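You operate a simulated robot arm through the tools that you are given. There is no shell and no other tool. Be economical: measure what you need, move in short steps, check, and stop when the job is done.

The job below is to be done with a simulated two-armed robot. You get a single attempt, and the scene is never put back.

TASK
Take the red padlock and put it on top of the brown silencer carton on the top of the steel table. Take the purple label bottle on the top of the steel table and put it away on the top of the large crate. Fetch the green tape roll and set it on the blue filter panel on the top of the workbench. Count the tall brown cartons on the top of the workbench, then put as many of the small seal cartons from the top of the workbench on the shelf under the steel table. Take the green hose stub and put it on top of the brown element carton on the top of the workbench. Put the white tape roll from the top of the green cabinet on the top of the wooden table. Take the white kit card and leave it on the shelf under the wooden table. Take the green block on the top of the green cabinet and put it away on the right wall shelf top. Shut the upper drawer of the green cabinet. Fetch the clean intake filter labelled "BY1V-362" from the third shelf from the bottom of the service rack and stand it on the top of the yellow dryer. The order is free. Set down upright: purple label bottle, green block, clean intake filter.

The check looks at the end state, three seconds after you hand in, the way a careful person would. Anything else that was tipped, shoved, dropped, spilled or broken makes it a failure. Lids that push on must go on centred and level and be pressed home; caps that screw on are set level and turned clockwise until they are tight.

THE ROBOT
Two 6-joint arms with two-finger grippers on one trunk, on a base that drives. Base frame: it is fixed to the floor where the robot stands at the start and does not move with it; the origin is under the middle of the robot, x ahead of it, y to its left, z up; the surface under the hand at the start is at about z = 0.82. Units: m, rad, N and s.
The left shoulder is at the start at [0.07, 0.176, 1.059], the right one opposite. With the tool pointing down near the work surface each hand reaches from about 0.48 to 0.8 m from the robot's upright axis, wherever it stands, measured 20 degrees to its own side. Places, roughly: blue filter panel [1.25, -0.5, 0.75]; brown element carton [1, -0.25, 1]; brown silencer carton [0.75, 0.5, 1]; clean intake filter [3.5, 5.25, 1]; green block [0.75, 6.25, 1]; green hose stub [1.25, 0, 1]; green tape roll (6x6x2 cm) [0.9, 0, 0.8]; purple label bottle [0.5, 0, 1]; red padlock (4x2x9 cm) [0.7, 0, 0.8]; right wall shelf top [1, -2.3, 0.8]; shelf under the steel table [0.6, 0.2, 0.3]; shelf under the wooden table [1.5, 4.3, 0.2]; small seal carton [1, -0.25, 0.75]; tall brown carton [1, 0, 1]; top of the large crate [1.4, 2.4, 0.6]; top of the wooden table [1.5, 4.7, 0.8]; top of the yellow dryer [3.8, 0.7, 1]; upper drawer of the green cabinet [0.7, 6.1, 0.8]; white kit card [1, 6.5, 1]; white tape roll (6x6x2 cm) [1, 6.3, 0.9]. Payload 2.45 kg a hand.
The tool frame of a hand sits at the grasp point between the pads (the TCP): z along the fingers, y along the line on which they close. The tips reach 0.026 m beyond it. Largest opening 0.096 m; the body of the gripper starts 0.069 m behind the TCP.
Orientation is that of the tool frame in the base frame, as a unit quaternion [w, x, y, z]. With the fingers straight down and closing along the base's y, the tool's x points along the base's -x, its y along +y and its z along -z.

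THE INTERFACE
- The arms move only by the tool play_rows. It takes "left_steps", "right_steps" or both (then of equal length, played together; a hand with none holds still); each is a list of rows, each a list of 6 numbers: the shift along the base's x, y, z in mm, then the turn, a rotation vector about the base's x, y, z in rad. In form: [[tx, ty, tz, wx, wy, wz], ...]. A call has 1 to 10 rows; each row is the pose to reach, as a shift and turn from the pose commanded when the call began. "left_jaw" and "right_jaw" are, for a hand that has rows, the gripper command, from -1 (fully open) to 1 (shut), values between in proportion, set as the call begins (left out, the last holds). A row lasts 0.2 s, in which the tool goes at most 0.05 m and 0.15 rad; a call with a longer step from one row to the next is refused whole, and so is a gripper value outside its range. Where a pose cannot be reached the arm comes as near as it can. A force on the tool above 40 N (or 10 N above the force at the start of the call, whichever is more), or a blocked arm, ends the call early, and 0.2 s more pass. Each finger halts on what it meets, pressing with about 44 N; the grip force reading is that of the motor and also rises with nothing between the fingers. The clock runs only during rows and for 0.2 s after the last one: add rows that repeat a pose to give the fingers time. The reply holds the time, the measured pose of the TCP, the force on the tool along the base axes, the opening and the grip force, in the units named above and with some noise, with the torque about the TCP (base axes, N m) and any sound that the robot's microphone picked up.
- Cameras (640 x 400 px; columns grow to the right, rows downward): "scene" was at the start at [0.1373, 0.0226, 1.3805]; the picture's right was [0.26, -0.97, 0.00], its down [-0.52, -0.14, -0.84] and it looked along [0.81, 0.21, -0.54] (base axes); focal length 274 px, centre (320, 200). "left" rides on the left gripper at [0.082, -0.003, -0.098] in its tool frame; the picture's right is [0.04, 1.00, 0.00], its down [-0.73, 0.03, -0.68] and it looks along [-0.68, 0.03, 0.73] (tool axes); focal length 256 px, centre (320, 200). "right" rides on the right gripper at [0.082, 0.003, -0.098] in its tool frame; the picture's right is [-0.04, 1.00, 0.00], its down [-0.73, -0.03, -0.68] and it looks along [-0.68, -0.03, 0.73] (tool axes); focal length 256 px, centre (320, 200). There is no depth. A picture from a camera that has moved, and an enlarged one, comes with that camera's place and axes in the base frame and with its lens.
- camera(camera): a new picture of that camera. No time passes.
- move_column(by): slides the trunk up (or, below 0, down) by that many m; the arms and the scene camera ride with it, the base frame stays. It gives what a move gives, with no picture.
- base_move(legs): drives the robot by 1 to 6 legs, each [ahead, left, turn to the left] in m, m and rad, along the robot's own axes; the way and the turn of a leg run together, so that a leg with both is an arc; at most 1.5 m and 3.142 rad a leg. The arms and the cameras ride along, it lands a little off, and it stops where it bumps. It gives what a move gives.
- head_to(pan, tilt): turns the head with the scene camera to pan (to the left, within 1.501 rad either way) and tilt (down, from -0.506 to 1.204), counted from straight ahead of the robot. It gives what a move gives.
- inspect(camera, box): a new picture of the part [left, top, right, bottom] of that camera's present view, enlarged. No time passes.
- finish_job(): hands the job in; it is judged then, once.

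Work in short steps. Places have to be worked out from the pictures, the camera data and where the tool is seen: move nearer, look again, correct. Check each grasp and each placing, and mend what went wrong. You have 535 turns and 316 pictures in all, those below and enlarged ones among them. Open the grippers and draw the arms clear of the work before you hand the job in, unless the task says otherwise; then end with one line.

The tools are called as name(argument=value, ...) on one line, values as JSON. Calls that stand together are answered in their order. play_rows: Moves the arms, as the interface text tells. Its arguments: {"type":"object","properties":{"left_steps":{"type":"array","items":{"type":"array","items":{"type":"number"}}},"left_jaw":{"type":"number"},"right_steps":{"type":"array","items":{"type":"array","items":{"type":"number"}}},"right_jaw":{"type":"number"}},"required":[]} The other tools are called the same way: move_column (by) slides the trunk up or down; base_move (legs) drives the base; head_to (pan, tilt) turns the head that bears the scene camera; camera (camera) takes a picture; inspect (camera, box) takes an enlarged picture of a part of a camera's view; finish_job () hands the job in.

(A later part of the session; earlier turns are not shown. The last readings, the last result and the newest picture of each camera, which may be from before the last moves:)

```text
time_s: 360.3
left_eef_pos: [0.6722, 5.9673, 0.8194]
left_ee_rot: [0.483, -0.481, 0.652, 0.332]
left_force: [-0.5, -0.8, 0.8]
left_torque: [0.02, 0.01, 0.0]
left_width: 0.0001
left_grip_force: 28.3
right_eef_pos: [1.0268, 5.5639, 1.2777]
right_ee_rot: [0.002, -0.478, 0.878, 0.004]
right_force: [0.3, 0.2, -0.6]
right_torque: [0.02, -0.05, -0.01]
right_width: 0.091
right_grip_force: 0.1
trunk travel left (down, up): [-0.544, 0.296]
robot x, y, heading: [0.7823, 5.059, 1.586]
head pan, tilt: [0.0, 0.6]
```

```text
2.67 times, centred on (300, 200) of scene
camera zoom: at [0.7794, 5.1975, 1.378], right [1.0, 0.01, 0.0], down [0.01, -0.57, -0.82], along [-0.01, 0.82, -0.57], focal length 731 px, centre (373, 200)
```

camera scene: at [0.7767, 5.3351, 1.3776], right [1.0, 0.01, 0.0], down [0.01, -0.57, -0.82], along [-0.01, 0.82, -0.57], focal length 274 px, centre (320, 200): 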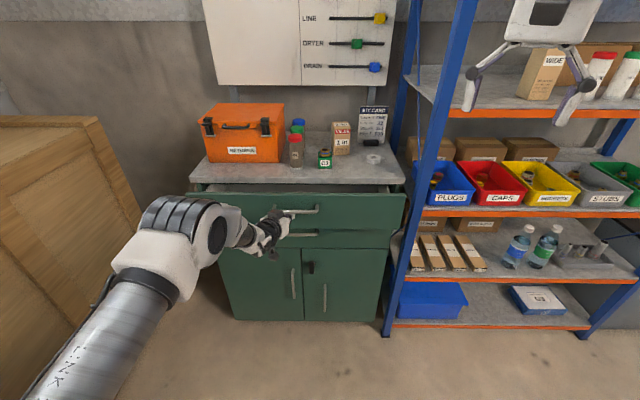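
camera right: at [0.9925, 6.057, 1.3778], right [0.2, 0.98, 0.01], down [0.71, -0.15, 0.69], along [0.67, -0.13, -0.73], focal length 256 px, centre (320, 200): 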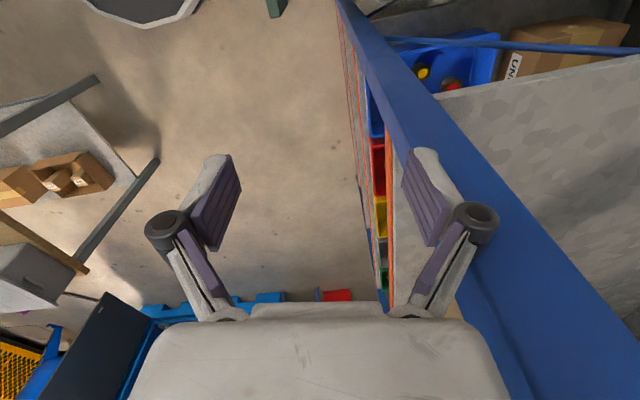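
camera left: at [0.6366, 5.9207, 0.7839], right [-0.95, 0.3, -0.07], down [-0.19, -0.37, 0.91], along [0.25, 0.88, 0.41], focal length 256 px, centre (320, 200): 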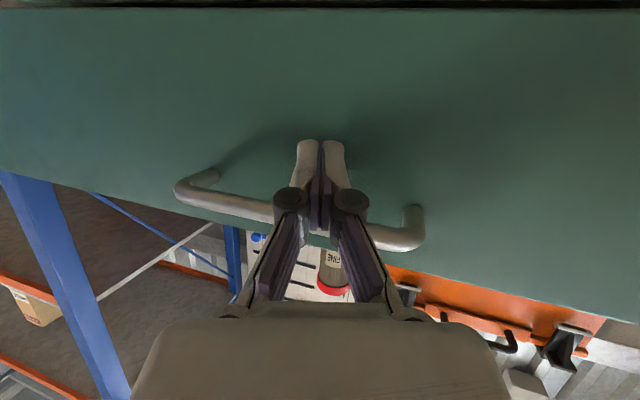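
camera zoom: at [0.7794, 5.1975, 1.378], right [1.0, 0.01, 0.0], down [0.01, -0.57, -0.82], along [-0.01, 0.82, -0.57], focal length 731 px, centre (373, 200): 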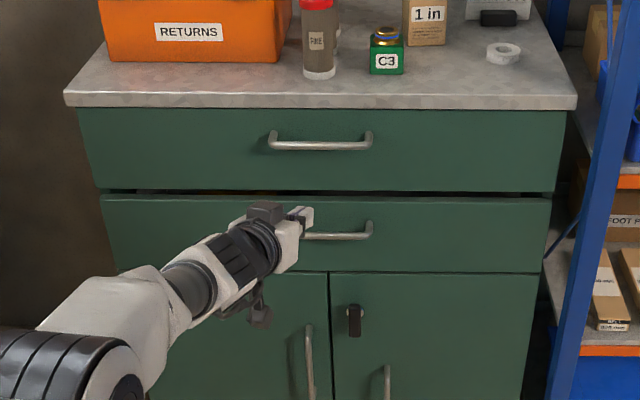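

The drawer is flush with the lower one. I restore the left arm to its tool-down posture.

play_rows(left_steps=[[-7, -25, 38, -0.123, 0.025, 0.023], [-14, -50, 76, -0.246, 0.051, 0.045], [-21, -74, 114, -0.37, 0.076, 0.068], [-28, -99, 152, -0.493, 0.101, 0.09], [-35, -124, 190, -0.616, 0.127, 0.113], [-42, -148, 228, -0.739, 0.152, 0.136], [-49, -173, 266, -0.862, 0.177, 0.158], [-56, -198, 304, -0.986, 0.202, 0.181], [-63, -222, 342, -1.109, 0.228, 0.203], [-70, -247, 380, -1.232, 0.253, 0.226]])

camera(camera="scene")

```text
time_s: 362.5
left_eef_pos: [0.6, 5.7241, 1.1884]
left_ee_rot: [-0.003, -0.694, 0.72, -0.001]
left_force: [0.5, -0.6, -0.6]
left_torque: [-0.03, 0.02, 0.01]
left_width: 0.0003
left_grip_force: 28.4
left hand out of reach, approached as far as the arm can: row 10
right_eef_pos: [1.0243, 5.5651, 1.2775]
right_ee_rot: [0.002, -0.477, 0.879, 0.003]
right_force: [-0.5, 1.2, -1.1]
right_torque: [-0.04, -0.01, -0.01]
right_width: 0.0911
right_grip_force: 0.0
trunk travel left (down, up): [-0.544, 0.296]
robot x, y, heading: [0.7816, 5.0624, 1.588]
head pan, tilt: [0.0, 0.6]
```

```text
154 pictures are left
camera scene: at [0.7791, 5.1987, 1.3779], right [1.0, 0.01, 0.0], down [0.01, -0.57, -0.82], along [-0.01, 0.82, -0.57], focal length 274 px, centre (320, 200)
```

scene: 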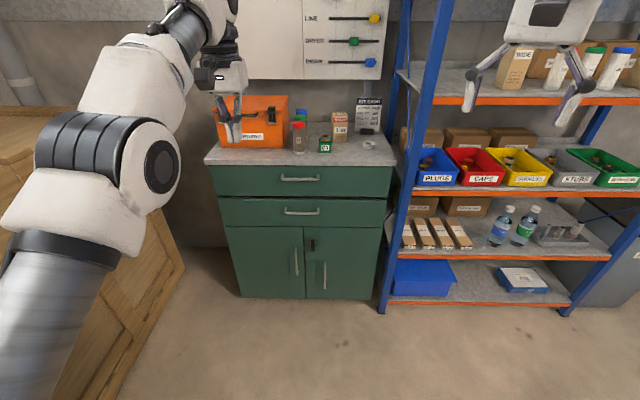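

I tuck the left hand back and move to (0.70, 5.72), then look with the right wrist camera.

play_rows(left_steps=[[0, -40, 15, 0, 0, 0], [0, -80, 30, 0, 0, 0], [0, -120, 45, 0, 0, 0], [0, -150, 60, 0, 0, 0]], right_steps=[[0, -20, 0, 0, 0, 0.1], [0, -40, 0, 0, 0, 0.2], [0, -60, 0, 0, 0, 0.3], [0, -60, 0, 0, 0, 0.4]], left_jaw=-0.5)

base_move(legs=[[0, 0.09, -0.017], [0.62, 0, 0]])

camera(camera="right")

camera(camera="scene")

```text
time_s: 363.5
left_eef_pos: [0.6002, 5.5696, 1.2488]
left_ee_rot: [-0.001, -0.693, 0.721, -0.001]
left_force: [0.1, 0.0, 0.3]
left_torque: [0.04, -0.01, 0.03]
left_width: 0.072
left_grip_force: 0.1
right_eef_pos: [1.0229, 5.5342, 1.2853]
right_ee_rot: [0.002, -0.643, 0.765, 0.006]
right_force: [-0.5, -0.6, 0.7]
right_torque: [0.0, -0.02, 0.01]
right_width: 0.0911
right_grip_force: 0.1
right hand out of reach, approached as far as the arm can: row 2, 3, 4
trunk travel left (down, up): [-0.544, 0.296]
robot x, y, heading: [0.7819, 5.0603, 1.582]
head pan, tilt: [0.0, 0.6]
```

```text
time_s: 367.7
left_eef_pos: [0.5163, 6.1915, 1.2484]
left_ee_rot: [-0.002, -0.69, 0.724, 0.0]
left_force: [1.1, 0.6, -0.6]
left_torque: [0.03, -0.03, -0.03]
left_width: 0.072
left_grip_force: 0.0
right_eef_pos: [0.9399, 6.1494, 1.2841]
right_ee_rot: [0.002, -0.639, 0.769, 0.004]
right_force: [0.3, 0.0, -0.1]
right_torque: [-0.02, 0.0, 0.0]
right_width: 0.091
right_grip_force: 0.0
trunk travel left (down, up): [-0.544, 0.296]
robot x, y, heading: [0.6926, 5.6749, 1.577]
head pan, tilt: [0.0, 0.6]
```

```text
153 pictures are left
camera right: at [0.9216, 6.0677, 1.3833], right [-0.97, 0.22, 0.0], down [0.17, 0.71, 0.68], along [0.15, 0.67, -0.73], focal length 256 px, centre (320, 200)
```

right: 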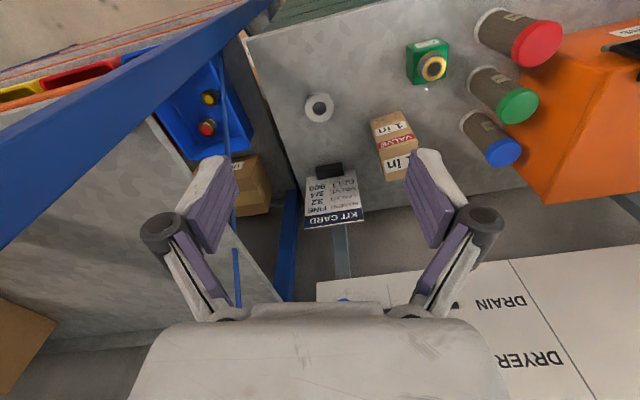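

```text
152 pictures are left
camera scene: at [0.6923, 5.812, 1.3782], right [1.0, 0.0, 0.0], down [0.0, -0.56, -0.83], along [0.0, 0.83, -0.56], focal length 274 px, centre (320, 200)
```

scene: 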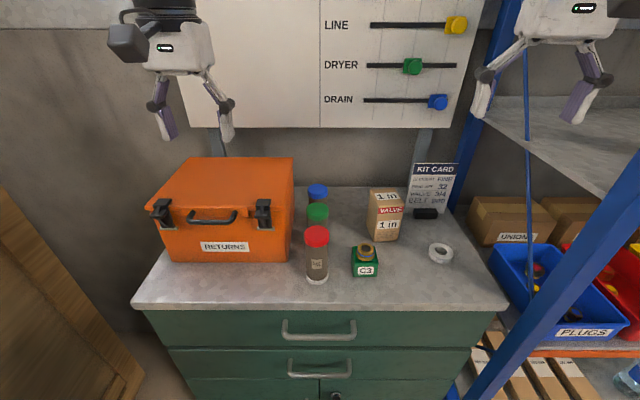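

inspect(camera="scene", box=[340, 150, 480, 290])

inspect(camera="right", box=[280, 20, 480, 240])

```text
2.86 times, centred on (410, 220) of scene
camera zoom: at [0.6923, 5.812, 1.3782], right [1.0, 0.0, 0.0], down [0.0, -0.56, -0.83], along [0.0, 0.83, -0.56], focal length 783 px, centre (63, 143)
```

zoom: 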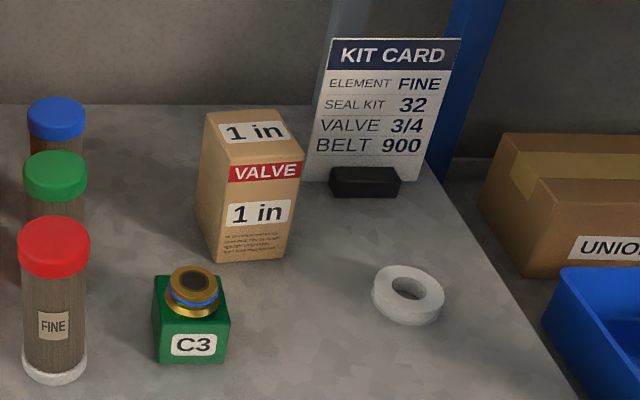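

```text
1.82 times, centred on (380, 130) of right
camera zoom: at [0.9216, 6.0677, 1.3833], right [-0.97, 0.22, 0.0], down [0.17, 0.71, 0.68], along [0.15, 0.67, -0.73], focal length 465 px, centre (211, 327)
```

zoom: 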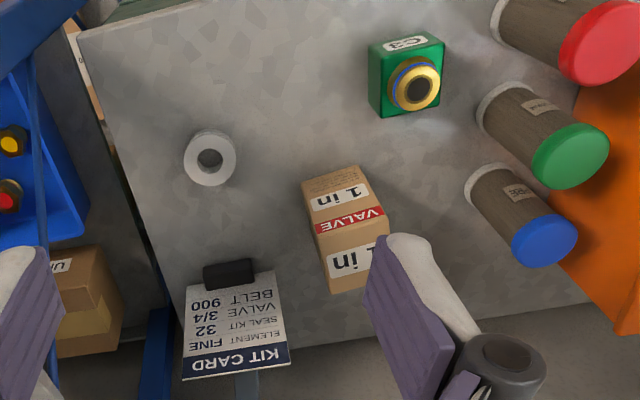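

The kit card stands on a small black foot; its top edge is at (0.973, 6.408, 1.08), parallel to x. I rotate the right tool to close across its thickness and move over it.

base_move(legs=[[0.06, 0, -0.007]])

play_rows(right_steps=[[0, 0, 0, 0, 0, -0.14], [0, 0, 0, 0, 0, -0.28], [0, 0, 0, 0, 0, -0.42], [0, 0, 0, 0, 0, -0.56], [0, 20, 0, 0, 0, -0.7], [5, 45, 0, 0, 0, -0.84], [10, 70, 0, 0, 0, -0.98], [15, 95, -10, 0, 0, -1.12], [22, 120, -20, 0, 0, -1.25], [30, 140, -30, 0, 0, -1.35]], right_jaw=-0.1)

camera(camera="right")

camera(camera="scene")

```text
time_s: 368.6
left_eef_pos: [0.5187, 6.2507, 1.2491]
left_ee_rot: [-0.001, -0.687, 0.727, 0.0]
left_force: [0.7, 0.0, 0.6]
left_torque: [0.0, -0.06, 0.01]
left_width: 0.072
left_grip_force: 0.1
right_eef_pos: [0.9429, 6.2069, 1.2852]
right_ee_rot: [0.001, -0.637, 0.77, 0.005]
right_force: [0.4, 0.8, -0.9]
right_torque: [-0.01, -0.02, -0.01]
right_width: 0.0912
right_grip_force: 0.1
trunk travel left (down, up): [-0.544, 0.296]
robot x, y, heading: [0.6938, 5.7318, 1.568]
head pan, tilt: [0.0, 0.6]
```

```text
time_s: 370.8
left_eef_pos: [0.5203, 6.2532, 1.2465]
left_ee_rot: [-0.003, -0.687, 0.727, -0.002]
left_force: [-1.1, 0.2, 0.4]
left_torque: [0.01, 0.04, -0.02]
left_width: 0.0722
left_grip_force: 0.1
right_eef_pos: [0.9727, 6.3496, 1.254]
right_ee_rot: [0.003, -0.014, 1.0, 0.002]
right_force: [0.1, 0.9, -0.6]
right_torque: [-0.02, 0.03, 0.01]
right_width: 0.0528
right_grip_force: 0.1
trunk travel left (down, up): [-0.544, 0.296]
robot x, y, heading: [0.6907, 5.7333, 1.566]
head pan, tilt: [0.0, 0.6]
```

```text
149 pictures are left
camera right: at [0.8907, 6.3495, 1.353], right [0.01, 1.0, 0.0], down [0.73, -0.01, 0.68], along [0.68, -0.01, -0.73], focal length 256 px, centre (320, 200)
```

right: 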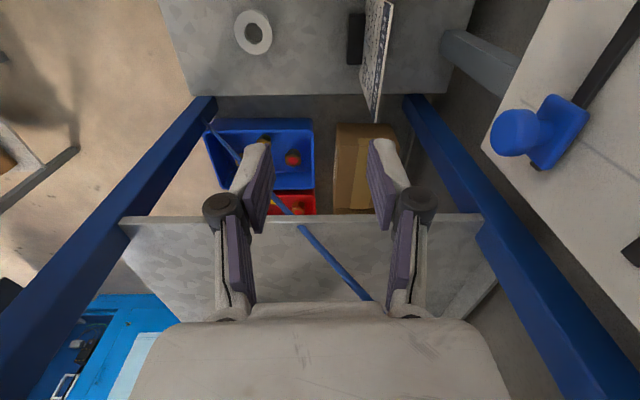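

```text
148 pictures are left
camera scene: at [0.6937, 5.8742, 1.3779], right [1.0, 0.0, 0.0], down [0.0, -0.57, -0.82], along [0.0, 0.82, -0.57], focal length 274 px, centre (320, 200)
```

scene: 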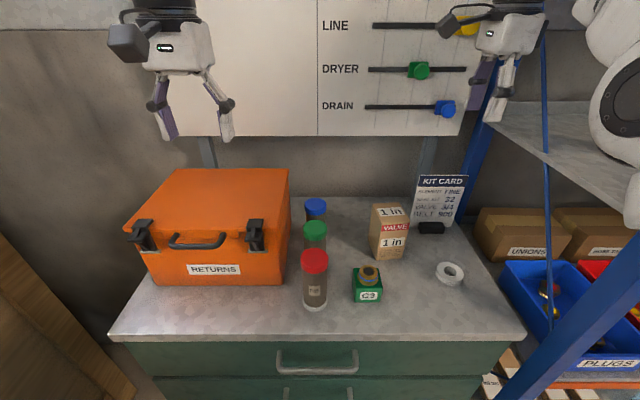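

Card edge confirmed at y≈6.406. Move over and lower to grip its top.

play_rows(right_steps=[[0, 30, 0, 0, 0, 0], [0, 57, -10, 0, 0, 0], [0, 57, -55, 0, 0, 0], [0, 57, -100, 0, 0, 0], [0, 57, -140, 0, 0, 0]])

camera(camera="right")

inspect(camera="scene", box=[360, 60, 520, 260])

```text
time_s: 372.0
left_eef_pos: [0.5202, 6.2527, 1.2477]
left_ee_rot: [-0.002, -0.687, 0.727, -0.001]
left_force: [-0.5, 0.2, -0.3]
left_torque: [0.03, -0.02, 0.04]
left_width: 0.0721
left_grip_force: 0.0
right_eef_pos: [0.9744, 6.4063, 1.1137]
right_ee_rot: [0.003, -0.015, 1.0, 0.003]
right_force: [-0.1, -0.1, -0.4]
right_torque: [0.01, 0.0, 0.01]
right_width: 0.053
right_grip_force: 0.1
right hand out of reach, approached as far as the arm can: row 1, 2, 3
trunk travel left (down, up): [-0.544, 0.296]
robot x, y, heading: [0.6917, 5.7362, 1.568]
head pan, tilt: [0.0, 0.6]
```

```text
147 pictures are left
camera right: at [0.8915, 6.4047, 1.2127], right [0.01, 1.0, 0.0], down [0.73, -0.01, 0.68], along [0.68, 0.0, -0.73], focal length 256 px, centre (320, 200)
```

right: 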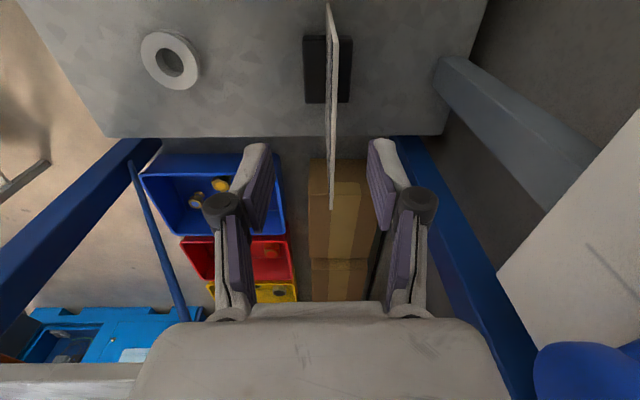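

```text
2.00 times, centred on (440, 160) of scene
camera zoom: at [0.6934, 5.8728, 1.3781], right [1.0, 0.0, 0.0], down [0.0, -0.57, -0.82], along [0.0, 0.82, -0.57], focal length 548 px, centre (80, 280)
```

zoom: 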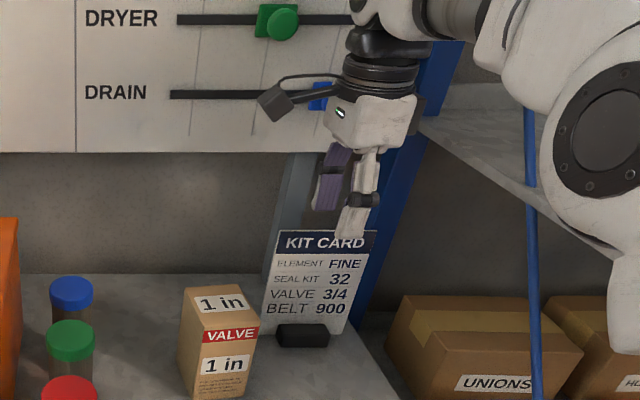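

play_rows(right_steps=[[0, 4, -25, 0, 0, 0], [0, 4, -50, 0, 0, 0], [0, 4, -56, 0, 0, 0]])

play_rows(right_steps=[[0, 0, 0, 0, 0, 0], [0, 0, 0, 0, 0, 0], [0, 0, 0, 0, 0, 0]], right_jaw=1)

play_rows(right_steps=[[0, 0, 20, 0, 0, 0], [0, 0, 50, 0, 0, 0], [-5, -10, 90, 0, 0, 0], [-10, -40, 120, 0, 0, 0], [-15, -75, 150, 0, 0, 0]])

camera(camera="scene")

```text
time_s: 372.8
left_eef_pos: [0.5202, 6.2512, 1.2475]
left_ee_rot: [-0.002, -0.688, 0.726, -0.001]
left_force: [-0.2, -0.5, -0.5]
left_torque: [0.0, 0.06, 0.01]
left_width: 0.0722
left_grip_force: 0.0
right_eef_pos: [0.9739, 6.4092, 1.0562]
right_ee_rot: [0.003, -0.016, 1.0, 0.003]
right_force: [0.2, -0.6, 0.1]
right_torque: [0.03, 0.02, 0.0]
right_width: 0.0528
right_grip_force: 0.0
trunk travel left (down, up): [-0.544, 0.296]
robot x, y, heading: [0.688, 5.7336, 1.568]
head pan, tilt: [0.0, 0.6]
```

```text
time_s: 373.6
left_eef_pos: [0.5197, 6.2525, 1.2483]
left_ee_rot: [-0.002, -0.687, 0.726, -0.001]
left_force: [-0.1, 0.3, -0.7]
left_torque: [0.01, 0.02, 0.01]
left_width: 0.0719
left_grip_force: 0.1
right_eef_pos: [0.9738, 6.4092, 1.0571]
right_ee_rot: [0.003, -0.015, 1.0, 0.001]
right_force: [-0.1, 0.3, 0.2]
right_torque: [0.01, 0.0, 0.0]
right_width: 0.006
right_grip_force: 31.5
trunk travel left (down, up): [-0.544, 0.296]
robot x, y, heading: [0.6902, 5.7308, 1.567]
head pan, tilt: [0.0, 0.6]
```

```text
time_s: 374.8
left_eef_pos: [0.5199, 6.2498, 1.2486]
left_ee_rot: [-0.001, -0.687, 0.726, -0.001]
left_force: [0.3, 0.2, -0.5]
left_torque: [0.08, 0.01, -0.01]
left_width: 0.0718
left_grip_force: 0.0
right_eef_pos: [0.9582, 6.3305, 1.2105]
right_ee_rot: [0.004, -0.015, 1.0, 0.004]
right_force: [-0.4, 0.5, -0.6]
right_torque: [0.03, 0.01, 0.0]
right_width: 0.0062
right_grip_force: 31.3
trunk travel left (down, up): [-0.544, 0.296]
robot x, y, heading: [0.6901, 5.7354, 1.565]
head pan, tilt: [0.0, 0.6]
```

```text
145 pictures are left
camera scene: at [0.6926, 5.8698, 1.3784], right [1.0, 0.0, 0.0], down [0.0, -0.56, -0.83], along [0.0, 0.83, -0.56], focal length 274 px, centre (320, 200)
```

scene: 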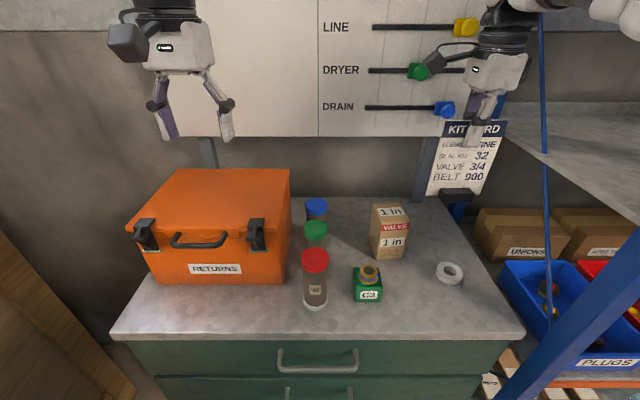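

The card (with its foot) is held. I back away and go to the wooden table, facing it from its −x side.

play_rows(right_steps=[[-5, -40, 10, 0, 0, 0], [-10, -80, 20, 0, 0, 0], [-15, -120, 30, 0, 0, 0]])

base_move(legs=[[-0.6, 0, 0], [0, 0.15, 0], [0, 0, -1.57], [-0.05, -0.7, 0]])

head_to(pan=0.0, tilt=0.7)

camera(camera="scene")

```text
time_s: 375.6
left_eef_pos: [0.519, 6.2515, 1.2483]
left_ee_rot: [-0.002, -0.687, 0.726, 0.0]
left_force: [0.3, -0.1, -0.1]
left_torque: [0.03, 0.0, 0.01]
left_width: 0.072
left_grip_force: 0.0
right_eef_pos: [0.9419, 6.2151, 1.2395]
right_ee_rot: [0.003, -0.015, 1.0, 0.003]
right_force: [0.5, -0.2, -0.3]
right_torque: [0.01, 0.0, -0.03]
right_width: 0.0061
right_grip_force: 31.7
trunk travel left (down, up): [-0.544, 0.296]
robot x, y, heading: [0.6925, 5.733, 1.567]
head pan, tilt: [0.0, 0.6]
```

```text
time_s: 387.2
left_eef_pos: [1.0177, 4.6067, 1.2479]
left_ee_rot: [-0.002, 0.021, 1.0, 0.0]
left_force: [-0.3, 0.5, -0.4]
left_torque: [-0.06, -0.01, 0.01]
left_width: 0.0719
left_grip_force: 0.1
right_eef_pos: [0.9866, 4.1824, 1.2397]
right_ee_rot: [0.004, 0.691, 0.723, -0.001]
right_force: [0.1, -0.5, -1.8]
right_torque: [0.01, 0.03, 0.01]
right_width: 0.006
right_grip_force: 31.2
trunk travel left (down, up): [-0.544, 0.296]
robot x, y, heading: [0.5036, 4.4251, 0.009]
head pan, tilt: [0.0, 0.6]
```

```text
time_s: 387.9
left_eef_pos: [1.0183, 4.606, 1.2492]
left_ee_rot: [-0.002, 0.021, 1.0, 0.001]
left_force: [-0.5, -0.5, 0.4]
left_torque: [-0.04, 0.03, -0.02]
left_width: 0.0721
left_grip_force: 0.1
right_eef_pos: [0.9877, 4.1831, 1.2393]
right_ee_rot: [0.003, 0.691, 0.723, -0.001]
right_force: [-0.7, -0.4, -0.1]
right_torque: [-0.01, -0.02, 0.03]
right_width: 0.0057
right_grip_force: 31.8
trunk travel left (down, up): [-0.544, 0.296]
robot x, y, heading: [0.5028, 4.428, 0.011]
head pan, tilt: [0.0, 0.7]
```

```text
144 pictures are left
camera scene: at [0.6378, 4.4271, 1.3695], right [0.01, -1.0, 0.0], down [-0.64, -0.01, -0.77], along [0.76, 0.01, -0.64], focal length 274 px, centre (320, 200)
```

scene: 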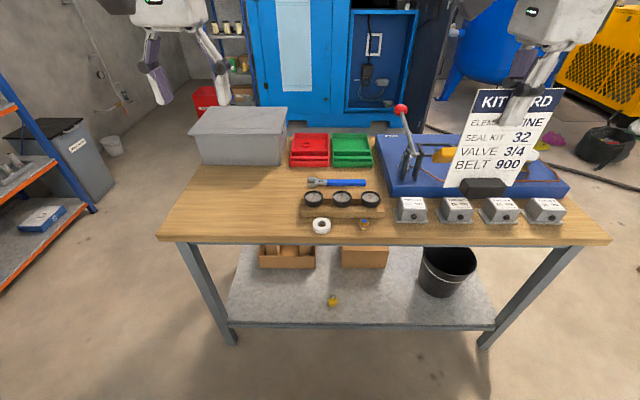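

The shelf under the table has a free spot near (1.29, 4.13). Tuck the left hand, lower the trunk, then lower the card in front of the table.

play_rows(left_steps=[[-25, 15, 20, 0, 0, 0], [-50, 30, 40, 0, 0, 0], [-75, 45, 60, 0, 0, 0], [-95, 60, 75, 0, 0, 0]])

move_column(by=-0.3)

move_column(by=-0.24)

play_rows(right_steps=[[0, 0, -45, 0, 0, 0], [0, 0, -90, 0, 0, 0], [0, 0, -135, 0, 0, 0], [0, 0, -180, 0, 0, 0], [0, 0, -225, 0, 0, 0], [5, -5, -265, 0, 0, 0]])

head_to(pan=0.0, tilt=0.5)

camera(camera="scene")

```text
time_s: 388.9
left_eef_pos: [0.9537, 4.6678, 1.3379]
left_ee_rot: [-0.002, 0.021, 1.0, 0.0]
left_force: [-0.6, 0.8, -0.3]
left_torque: [-0.04, -0.03, 0.0]
left_width: 0.0721
left_grip_force: 0.0
left hand out of reach, approached as far as the arm can: row 2, 3, 4
right_eef_pos: [0.9858, 4.1848, 1.2391]
right_ee_rot: [0.004, 0.691, 0.723, -0.001]
right_force: [-0.8, 0.1, -0.8]
right_torque: [-0.01, -0.01, -0.03]
right_width: 0.006
right_grip_force: 31.6
trunk travel left (down, up): [-0.544, 0.296]
robot x, y, heading: [0.4999, 4.425, 0.008]
head pan, tilt: [0.0, 0.7]
```

```text
time_s: 391.9
left_eef_pos: [0.9549, 4.6687, 1.0376]
left_ee_rot: [-0.002, 0.021, 1.0, 0.0]
left_force: [-0.7, 0.6, -0.5]
left_torque: [-0.01, -0.01, -0.01]
left_width: 0.0722
left_grip_force: 0.1
right_eef_pos: [0.9872, 4.1831, 0.9378]
right_ee_rot: [0.004, 0.691, 0.723, -0.001]
right_force: [0.1, 0.5, -1.7]
right_torque: [0.03, -0.02, 0.0]
right_width: 0.006
right_grip_force: 31.4
trunk travel left (down, up): [-0.244, 0.596]
robot x, y, heading: [0.5018, 4.4241, 0.012]
head pan, tilt: [0.0, 0.7]
```

```text
time_s: 394.4
left_eef_pos: [0.9546, 4.6673, 0.798]
left_ee_rot: [-0.003, 0.021, 1.0, 0.0]
left_force: [-0.4, 0.5, 0.0]
left_torque: [-0.03, 0.02, 0.02]
left_width: 0.0718
left_grip_force: 0.0
right_eef_pos: [0.9873, 4.183, 0.6992]
right_ee_rot: [0.004, 0.691, 0.723, -0.001]
right_force: [1.0, 0.6, -1.1]
right_torque: [-0.02, -0.02, 0.01]
right_width: 0.0061
right_grip_force: 31.1
trunk travel left (down, up): [-0.004, 0.836]
robot x, y, heading: [0.4987, 4.4207, 0.008]
head pan, tilt: [0.0, 0.7]
```

```text
time_s: 395.8
left_eef_pos: [0.9554, 4.6688, 0.7974]
left_ee_rot: [-0.002, 0.021, 1.0, 0.001]
left_force: [-0.3, 0.5, 0.6]
left_torque: [-0.02, -0.01, 0.02]
left_width: 0.0721
left_grip_force: 0.1
right_eef_pos: [0.9912, 4.1775, 0.4351]
right_ee_rot: [0.005, 0.691, 0.723, 0.0]
right_force: [-0.2, 0.4, -1.1]
right_torque: [0.02, 0.02, 0.01]
right_width: 0.0061
right_grip_force: 31.8
trunk travel left (down, up): [-0.004, 0.836]
robot x, y, heading: [0.5019, 4.426, 0.013]
head pan, tilt: [0.0, 0.7]
```

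```text
time_s: 396.5
left_eef_pos: [0.9554, 4.6691, 0.7972]
left_ee_rot: [-0.002, 0.021, 1.0, 0.0]
left_force: [0.2, 0.9, -0.5]
left_torque: [0.02, -0.06, -0.02]
left_width: 0.072
left_grip_force: 0.1
right_eef_pos: [0.9924, 4.1776, 0.4354]
right_ee_rot: [0.004, 0.691, 0.723, -0.001]
right_force: [0.8, 0.2, -1.0]
right_torque: [0.01, 0.0, -0.01]
right_width: 0.006
right_grip_force: 31.4
trunk travel left (down, up): [-0.004, 0.836]
robot x, y, heading: [0.4961, 4.4296, 0.014]
head pan, tilt: [0.0, 0.499]
```

```text
143 pictures are left
camera scene: at [0.6437, 4.4275, 0.8471], right [0.01, -1.0, 0.0], down [-0.48, -0.01, -0.88], along [0.88, 0.01, -0.48], focal length 274 px, centre (320, 200)
```

scene: 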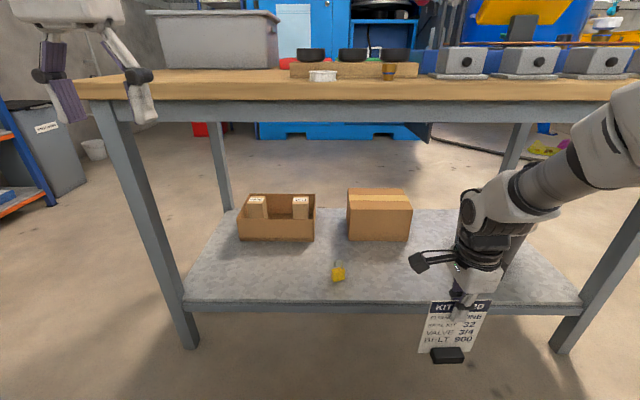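

The forearm is too steep for the apron (underside z≈0.735). I back up, stretch the arm, lower a bit more, and look again.

base_move(legs=[[-0.24, 0, 0]])

play_rows(right_steps=[[40, 0, -10, 0, 0, 0], [80, 0, -20, 0, 0, 0], [120, 0, -30, 0, 0, 0], [160, 0, -35, 0, 0, 0], [200, 0, -40, 0, 0, 0]])

camera(camera="scene")

```text
time_s: 398.3
left_eef_pos: [0.7134, 4.6641, 0.7975]
left_ee_rot: [-0.003, 0.021, 1.0, 0.0]
left_force: [0.0, -0.6, 0.4]
left_torque: [-0.04, 0.02, -0.02]
left_width: 0.072
left_grip_force: 0.0
right_eef_pos: [0.748, 4.1741, 0.4343]
right_ee_rot: [0.003, 0.693, 0.721, -0.001]
right_force: [0.7, -0.5, 0.2]
right_torque: [-0.01, 0.02, 0.02]
right_width: 0.006
right_grip_force: 31.7
trunk travel left (down, up): [-0.004, 0.836]
robot x, y, heading: [0.2594, 4.4227, 0.011]
head pan, tilt: [0.0, 0.499]
```

```text
time_s: 399.5
left_eef_pos: [0.7129, 4.6645, 0.7963]
left_ee_rot: [-0.002, 0.022, 1.0, 0.0]
left_force: [0.1, -0.4, 0.1]
left_torque: [-0.01, 0.01, 0.0]
left_width: 0.0718
left_grip_force: 0.1
right_eef_pos: [0.95, 4.173, 0.393]
right_ee_rot: [0.004, 0.692, 0.722, -0.001]
right_force: [0.3, 0.3, -0.5]
right_torque: [0.0, 0.02, 0.02]
right_width: 0.0059
right_grip_force: 31.6
trunk travel left (down, up): [-0.004, 0.836]
robot x, y, heading: [0.2586, 4.4249, 0.006]
head pan, tilt: [0.0, 0.499]
```

```text
142 pictures are left
camera scene: at [0.4012, 4.4246, 0.8472], right [0.01, -1.0, 0.0], down [-0.48, 0.0, -0.88], along [0.88, 0.01, -0.48], focal length 274 px, centre (320, 200)
```

scene: 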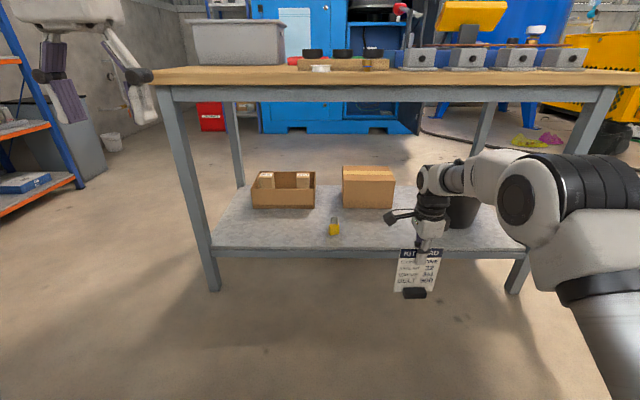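

The forearm is now nearly level and below the apron. Drive in 0.2 m and check.

base_move(legs=[[0.2, 0, 0]])

camera(camera="scene")

```text
time_s: 401.1
left_eef_pos: [0.9108, 4.6685, 0.7973]
left_ee_rot: [-0.003, 0.019, 1.0, 0.0]
left_force: [0.2, -0.3, 0.2]
left_torque: [0.0, -0.03, -0.02]
left_width: 0.0722
left_grip_force: 0.0
right_eef_pos: [1.1514, 4.18, 0.3917]
right_ee_rot: [0.004, 0.69, 0.723, -0.001]
right_force: [0.1, 0.5, -0.9]
right_torque: [-0.01, -0.05, -0.03]
right_width: 0.0061
right_grip_force: 31.6
trunk travel left (down, up): [-0.004, 0.836]
robot x, y, heading: [0.4595, 4.4268, 0.015]
head pan, tilt: [0.0, 0.499]
```

```text
141 pictures are left
camera scene: at [0.6005, 4.4278, 0.8471], right [0.01, -1.0, 0.0], down [-0.48, -0.01, -0.88], along [0.88, 0.01, -0.48], focal length 274 px, centre (320, 200)
```

scene: 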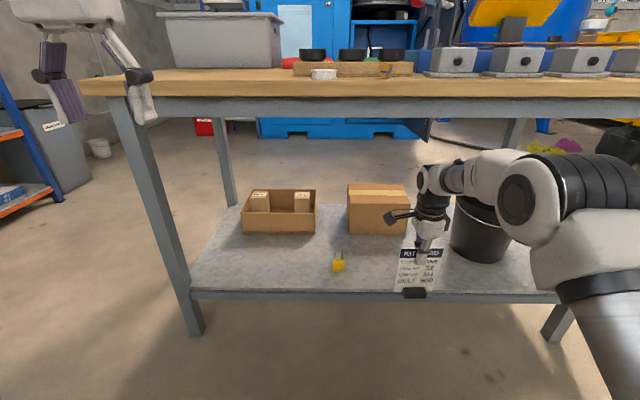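

base_move(legs=[[0.12, 0.0, 0]])

play_rows(right_steps=[[5, 0, -10, 0, 0, 0], [10, 0, -20, 0, 0, 0], [10, 0, -28, 0, 0, 0], [10, 0, -33, 0, 0, 0]])

camera(camera="scene")

```text
time_s: 402.4
left_eef_pos: [1.0322, 4.6704, 0.7969]
left_ee_rot: [-0.003, 0.02, 1.0, 0.0]
left_force: [0.4, 0.1, -1.3]
left_torque: [0.0, 0.01, 0.01]
left_width: 0.0721
left_grip_force: 0.2
right_eef_pos: [1.271, 4.1812, 0.3904]
right_ee_rot: [0.004, 0.69, 0.724, -0.002]
right_force: [-0.6, -0.9, -1.0]
right_torque: [0.01, -0.01, -0.02]
right_width: 0.006
right_grip_force: 31.7
trunk travel left (down, up): [-0.004, 0.836]
robot x, y, heading: [0.5783, 4.4319, 0.013]
head pan, tilt: [0.0, 0.499]
```

```text
time_s: 403.4
left_eef_pos: [1.0315, 4.6704, 0.7971]
left_ee_rot: [-0.003, 0.019, 1.0, 0.001]
left_force: [0.5, -0.1, 0.6]
left_torque: [0.03, 0.01, 0.01]
left_width: 0.0719
left_grip_force: 0.1
right_eef_pos: [1.2803, 4.1823, 0.359]
right_ee_rot: [0.004, 0.69, 0.724, -0.002]
right_force: [-0.3, 0.8, -1.2]
right_torque: [0.03, -0.02, -0.01]
right_width: 0.006
right_grip_force: 31.6
trunk travel left (down, up): [-0.004, 0.836]
robot x, y, heading: [0.5768, 4.4265, 0.005]
head pan, tilt: [0.0, 0.499]
```

```text
140 pictures are left
camera scene: at [0.7206, 4.4293, 0.8472], right [0.01, -1.0, 0.0], down [-0.48, -0.01, -0.88], along [0.88, 0.01, -0.48], focal length 274 px, centre (320, 200)
```

scene: 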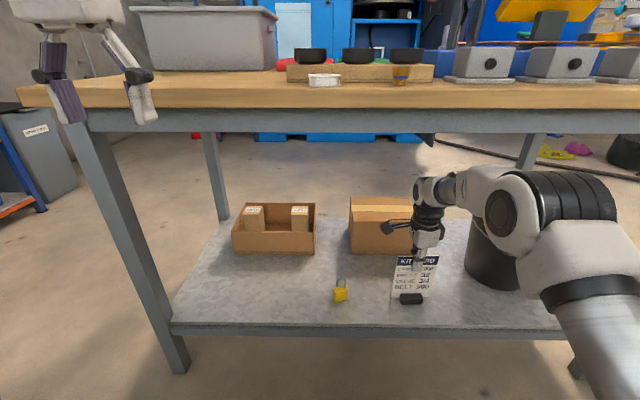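

Now the last few millimetres with force sensing.

play_rows(right_steps=[[0, 0, -4, 0, 0, 0], [0, 0, -7, 0, 0, 0], [0, 0, -10, 0, 0, 0]])

```text
time_s: 404.2
left_eef_pos: [1.0286, 4.6724, 0.7996]
left_ee_rot: [0.001, 0.02, 1.0, 0.0]
left_force: [-1.0, -0.3, 0.5]
left_torque: [0.02, -0.03, 0.0]
left_width: 0.072
left_grip_force: 0.1
right_eef_pos: [1.2797, 4.1817, 0.3538]
right_ee_rot: [0.007, 0.691, 0.723, 0.001]
right_force: [-1.0, 1.8, 32.5]
right_torque: [0.04, 0.03, 0.0]
right_width: 0.0059
right_grip_force: 32.4
trunk travel left (down, up): [-0.004, 0.836]
robot x, y, heading: [0.5795, 4.4283, 0.015]
head pan, tilt: [0.0, 0.499]
```

Contact. Ease up, open and lift clear.

play_rows(right_steps=[[0, 0, 4, 0, 0, 0], [0, 0, 5, 0, 0, 0]])

play_rows(right_steps=[[0, 0, 0, 0, 0, 0], [0, 0, 0, 0, 0, 0], [0, 0, 0, 0, 0, 0]], right_jaw=-0.1)

play_rows(right_steps=[[0, 0, 20, 0, 0, 0], [0, 0, 45, 0, 0, 0], [0, 0, 60, 0, 0, 0]])

inspect(camera="scene", box=[300, 160, 540, 340])

```text
time_s: 404.8
left_eef_pos: [1.0299, 4.6713, 0.7977]
left_ee_rot: [-0.002, 0.02, 1.0, 0.001]
left_force: [0.0, -0.3, 0.6]
left_torque: [0.0, 0.01, -0.02]
left_width: 0.0719
left_grip_force: 0.1
right_eef_pos: [1.2811, 4.1807, 0.3536]
right_ee_rot: [0.004, 0.691, 0.723, -0.001]
right_force: [1.5, 4.8, 12.7]
right_torque: [0.12, -0.05, -0.02]
right_width: 0.0061
right_grip_force: 31.9
trunk travel left (down, up): [-0.004, 0.836]
robot x, y, heading: [0.5806, 4.4311, 0.019]
head pan, tilt: [0.0, 0.499]
```

```text
time_s: 405.6
left_eef_pos: [1.0308, 4.6709, 0.798]
left_ee_rot: [-0.002, 0.019, 1.0, 0.0]
left_force: [-0.3, 0.0, -0.9]
left_torque: [0.02, 0.01, 0.02]
left_width: 0.072
left_grip_force: 0.0
right_eef_pos: [1.2804, 4.1807, 0.3532]
right_ee_rot: [0.003, 0.691, 0.723, -0.001]
right_force: [-0.1, -0.2, 0.0]
right_torque: [0.0, 0.0, 0.02]
right_width: 0.0529
right_grip_force: 0.0
trunk travel left (down, up): [-0.004, 0.836]
robot x, y, heading: [0.5813, 4.4282, 0.012]
head pan, tilt: [0.0, 0.499]
```

```text
time_s: 406.4
left_eef_pos: [1.0304, 4.6706, 0.7969]
left_ee_rot: [-0.003, 0.021, 1.0, 0.0]
left_force: [0.1, 0.2, 0.3]
left_torque: [0.03, 0.03, 0.01]
left_width: 0.072
left_grip_force: 0.1
right_eef_pos: [1.2818, 4.1805, 0.4142]
right_ee_rot: [0.003, 0.69, 0.724, -0.001]
right_force: [0.9, 0.0, -0.2]
right_torque: [0.0, 0.0, -0.02]
right_width: 0.0529
right_grip_force: 0.1
trunk travel left (down, up): [-0.004, 0.836]
robot x, y, heading: [0.5767, 4.4283, 0.013]
head pan, tilt: [0.0, 0.499]
```

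```text
2.22 times, centred on (420, 250) of scene
camera zoom: at [0.7205, 4.4293, 0.8472], right [0.01, -1.0, 0.0], down [-0.48, -0.01, -0.88], along [0.88, 0.01, -0.48], focal length 609 px, centre (98, 89)
```

zoom: 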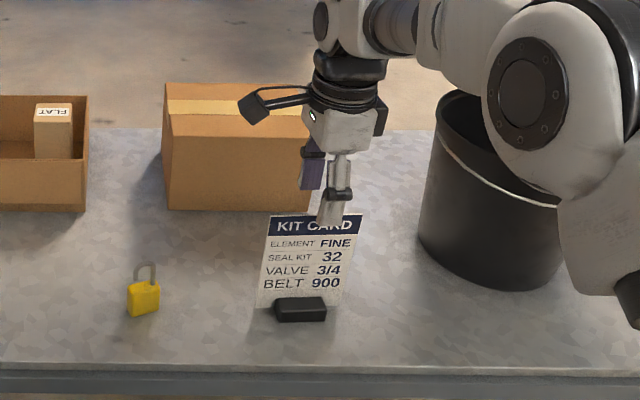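

The card stands on the shelf. A little more height, then reverse out and raise the trunk.

play_rows(right_steps=[[0, 0, 15, 0, 0, 0]])

base_move(legs=[[-0.4, 0, -0.013]])

inspect(camera="scene", box=[200, 100, 520, 300])

move_column(by=0.3)

move_column(by=0.24)

```text
time_s: 406.8
left_eef_pos: [1.0321, 4.6713, 0.7967]
left_ee_rot: [-0.004, 0.02, 1.0, 0.0]
left_force: [-0.4, -0.1, 0.1]
left_torque: [-0.03, 0.02, -0.01]
left_width: 0.0722
left_grip_force: 0.0
right_eef_pos: [1.2801, 4.1799, 0.4282]
right_ee_rot: [0.004, 0.69, 0.724, -0.002]
right_force: [-0.5, 0.0, -0.8]
right_torque: [-0.01, -0.02, -0.03]
right_width: 0.0527
right_grip_force: 0.0
trunk travel left (down, up): [-0.004, 0.836]
robot x, y, heading: [0.5766, 4.4237, 0.014]
head pan, tilt: [0.0, 0.499]
```

```text
time_s: 409.3
left_eef_pos: [0.6337, 4.6601, 0.7973]
left_ee_rot: [-0.002, 0.03, 1.0, 0.0]
left_force: [-0.3, 0.5, -0.5]
left_torque: [0.03, 0.01, -0.01]
left_width: 0.072
left_grip_force: 0.1
right_eef_pos: [0.8738, 4.1642, 0.4277]
right_ee_rot: [0.003, 0.698, 0.716, 0.0]
right_force: [-0.5, 1.5, 0.5]
right_torque: [-0.05, -0.01, 0.01]
right_width: 0.0527
right_grip_force: 0.1
trunk travel left (down, up): [-0.004, 0.836]
robot x, y, heading: [0.1789, 4.4262, -0.006]
head pan, tilt: [0.0, 0.499]
```

```text
2.00 times, centred on (360, 200) of scene
camera zoom: at [0.3175, 4.4253, 0.8472], right [-0.01, -1.0, 0.0], down [-0.48, 0.0, -0.88], along [0.88, -0.01, -0.48], focal length 548 px, centre (240, 200)
```

zoom: 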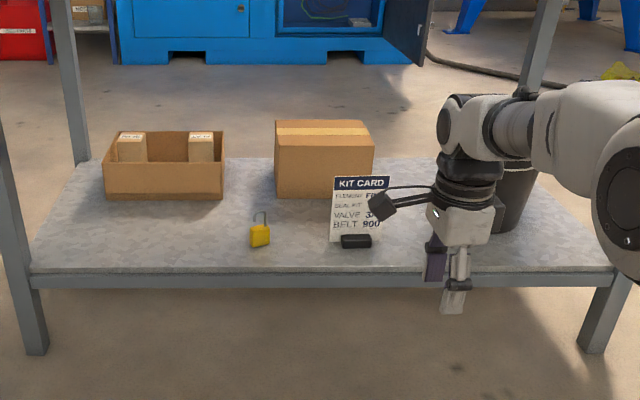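

```text
time_s: 412.3
left_eef_pos: [0.6344, 4.66, 1.0969]
left_ee_rot: [-0.003, 0.03, 1.0, 0.0]
left_force: [1.1, 1.1, 1.2]
left_torque: [-0.01, 0.01, -0.03]
left_width: 0.072
left_grip_force: 0.0
right_eef_pos: [0.8724, 4.1665, 0.7289]
right_ee_rot: [0.004, 0.698, 0.716, -0.001]
right_force: [0.8, -0.3, 0.1]
right_torque: [-0.01, 0.0, 0.0]
right_width: 0.0528
right_grip_force: 0.0
trunk travel left (down, up): [-0.304, 0.536]
robot x, y, heading: [0.1804, 4.4257, -0.002]
head pan, tilt: [0.0, 0.499]
```

```text
time_s: 414.8
left_eef_pos: [0.634, 4.6585, 1.3366]
left_ee_rot: [-0.002, 0.029, 1.0, 0.0]
left_force: [-0.2, -0.5, -0.1]
left_torque: [0.02, 0.03, 0.03]
left_width: 0.072
left_grip_force: 0.1
right_eef_pos: [0.8729, 4.1659, 0.9687]
right_ee_rot: [0.005, 0.698, 0.716, -0.001]
right_force: [0.5, -0.3, 0.6]
right_torque: [0.03, -0.01, -0.04]
right_width: 0.0528
right_grip_force: 0.1
trunk travel left (down, up): [-0.544, 0.296]
robot x, y, heading: [0.1737, 4.4259, -0.012]
head pan, tilt: [0.0, 0.499]
```

Card placed. Back to the cabinet for the tape and the green block.

play_rows(right_steps=[[-25, 0, 40, 0, 0, 0], [-50, 0, 80, 0, 0, 0], [-75, 0, 120, 0, 0, 0], [-100, 0, 160, 0, 0, 0], [-125, 0, 200, 0, 0, 0], [-150, 0, 240, 0, 0, 0], [-165, 0, 280, 0, 0, 0]])

base_move(legs=[[0, 0, 1.575], [0, -0.5, 0], [1.25, 0, 0]])

head_to(pan=0.0, tilt=0.65)

camera(camera="scene")

camera(camera="left")

```text
time_s: 416.4
left_eef_pos: [0.633, 4.661, 1.3373]
left_ee_rot: [-0.001, 0.03, 1.0, 0.0]
left_force: [0.7, 0.0, 1.1]
left_torque: [0.02, -0.01, -0.02]
left_width: 0.0719
left_grip_force: 0.1
right_eef_pos: [0.7061, 4.1659, 1.2498]
right_ee_rot: [0.003, 0.698, 0.716, -0.001]
right_force: [-0.6, 0.2, -0.3]
right_torque: [0.01, 0.01, -0.01]
right_width: 0.0526
right_grip_force: 0.1
trunk travel left (down, up): [-0.544, 0.296]
robot x, y, heading: [0.1744, 4.4264, -0.006]
head pan, tilt: [0.0, 0.499]
```

```text
time_s: 429.0
left_eef_pos: [0.4933, 6.1271, 1.337]
left_ee_rot: [-0.001, -0.676, 0.736, -0.002]
left_force: [-0.2, -0.2, -1.0]
left_torque: [0.01, 0.01, 0.0]
left_width: 0.0717
left_grip_force: 0.1
right_eef_pos: [0.9893, 6.1886, 1.2493]
right_ee_rot: [0.004, 0.0, 1.0, 0.001]
right_force: [0.2, 0.9, 0.5]
right_torque: [0.0, 0.0, -0.01]
right_width: 0.0527
right_grip_force: 0.1
trunk travel left (down, up): [-0.544, 0.296]
robot x, y, heading: [0.7129, 5.665, 1.537]
head pan, tilt: [0.0, 0.499]
```

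```text
time_s: 429.7
left_eef_pos: [0.4923, 6.1287, 1.3376]
left_ee_rot: [-0.002, -0.676, 0.737, -0.001]
left_force: [-0.2, 0.1, -0.1]
left_torque: [0.04, -0.02, -0.01]
left_width: 0.0723
left_grip_force: 0.0
right_eef_pos: [0.9887, 6.189, 1.2493]
right_ee_rot: [0.004, 0.0, 1.0, 0.002]
right_force: [-0.5, -0.7, -0.1]
right_torque: [0.01, 0.04, 0.0]
right_width: 0.0528
right_grip_force: 0.1
trunk travel left (down, up): [-0.544, 0.296]
robot x, y, heading: [0.7128, 5.6659, 1.535]
head pan, tilt: [0.0, 0.649]
```

```text
137 pictures are left
camera scene: at [0.7191, 5.8008, 1.3739], right [1.0, -0.03, 0.0], down [-0.02, -0.6, -0.8], along [0.03, 0.8, -0.6], focal length 274 px, centre (320, 200)
```

scene: 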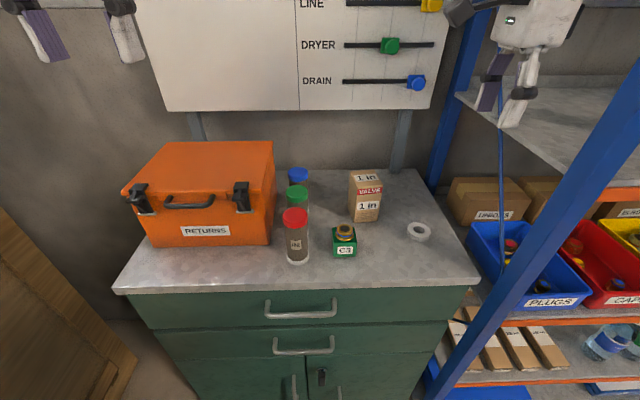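

```text
136 pictures are left
camera left: at [0.4898, 6.0464, 1.4348], right [-1.0, 0.05, 0.0], down [0.03, 0.74, 0.68], along [0.03, 0.67, -0.74], focal length 256 px, centre (320, 200)
```

left: 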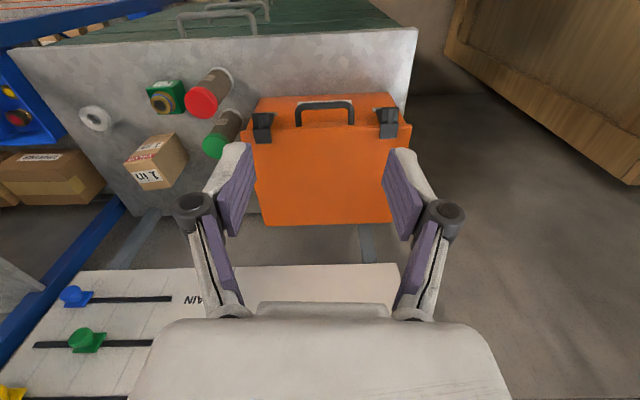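

play_rows(right_steps=[[-5, 20, -40, 0, 0, 0], [-10, 40, -80, 0, 0, 0], [-15, 58, -120, 0, 0, 0], [-20, 77, -160, 0, 0, 0], [-20, 77, -205, 0, 0, 0], [-20, 77, -240, 0, 0, 0]], right_jaw=-0.8)

camera(camera="right")

```text
time_s: 431.1
left_eef_pos: [0.4931, 6.1294, 1.3365]
left_ee_rot: [-0.003, -0.676, 0.737, -0.001]
left_force: [0.3, 0.0, 0.6]
left_torque: [-0.03, -0.01, 0.01]
left_width: 0.0721
left_grip_force: 0.0
right_eef_pos: [0.9709, 6.266, 1.0057]
right_ee_rot: [0.003, 0.0, 1.0, 0.001]
right_force: [-0.6, -0.2, -0.5]
right_torque: [0.0, 0.01, 0.03]
right_width: 0.0864
right_grip_force: 0.1
trunk travel left (down, up): [-0.544, 0.296]
robot x, y, heading: [0.7146, 5.6611, 1.542]
head pan, tilt: [0.0, 0.649]
```

```text
135 pictures are left
camera right: at [0.8875, 6.2687, 1.105], right [0.04, 1.0, 0.0], down [0.73, -0.03, 0.68], along [0.68, -0.02, -0.73], focal length 256 px, centre (320, 200)
```

right: 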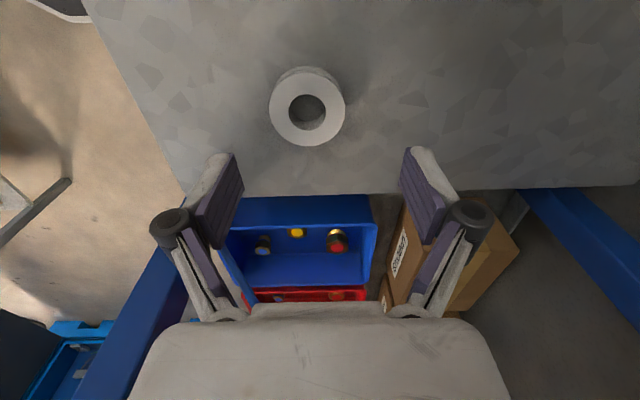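

play_rows(right_steps=[[-4, -8, -25, 0, 0, 0], [-7, -8, -50, 0, 0, 0], [-7, -8, -66, 0, 0, 0], [-7, -8, -69, 0, 0, 0]])

play_rows(right_steps=[[0, 0, 0, 0, 0, 0], [0, 0, 0, 0, 0, 0], [0, 0, 0, 0, 0, 0]], right_jaw=1)

camera(camera="right")

```text
time_s: 432.1
left_eef_pos: [0.4932, 6.1272, 1.3369]
left_ee_rot: [-0.001, -0.676, 0.737, -0.002]
left_force: [0.6, -0.6, -0.4]
left_torque: [0.01, 0.04, -0.02]
left_width: 0.0718
left_grip_force: 0.1
right_eef_pos: [0.963, 6.2578, 0.941]
right_ee_rot: [0.002, 0.0, 1.0, 0.002]
right_force: [0.4, 0.4, 0.6]
right_torque: [-0.01, 0.01, 0.02]
right_width: 0.0863
right_grip_force: 0.2
trunk travel left (down, up): [-0.544, 0.296]
robot x, y, heading: [0.7156, 5.6618, 1.535]
head pan, tilt: [0.0, 0.649]
```

```text
time_s: 432.9
left_eef_pos: [0.4917, 6.1227, 1.3384]
left_ee_rot: [0.0, -0.676, 0.737, 0.0]
left_force: [-0.1, -0.5, 0.3]
left_torque: [0.02, 0.0, -0.01]
left_width: 0.0721
left_grip_force: 0.0
right_eef_pos: [0.9632, 6.2544, 0.9443]
right_ee_rot: [0.003, 0.001, 1.0, 0.004]
right_force: [3.9, -4.6, 29.4]
right_torque: [-0.9, 0.08, 0.12]
right_width: 0.0497
right_grip_force: 44.1
trunk travel left (down, up): [-0.544, 0.296]
robot x, y, heading: [0.7132, 5.6659, 1.536]
head pan, tilt: [0.0, 0.649]
```

```text
134 pictures are left
camera right: at [0.8792, 6.2554, 1.0433], right [0.04, 1.0, 0.01], down [0.73, -0.04, 0.68], along [0.68, -0.02, -0.73], focal length 256 px, centre (320, 200)
```

right: 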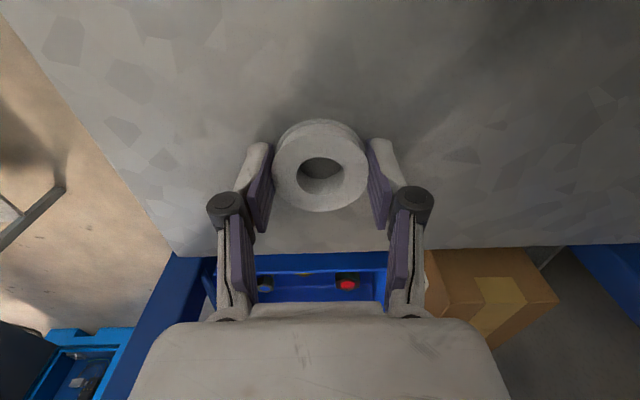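

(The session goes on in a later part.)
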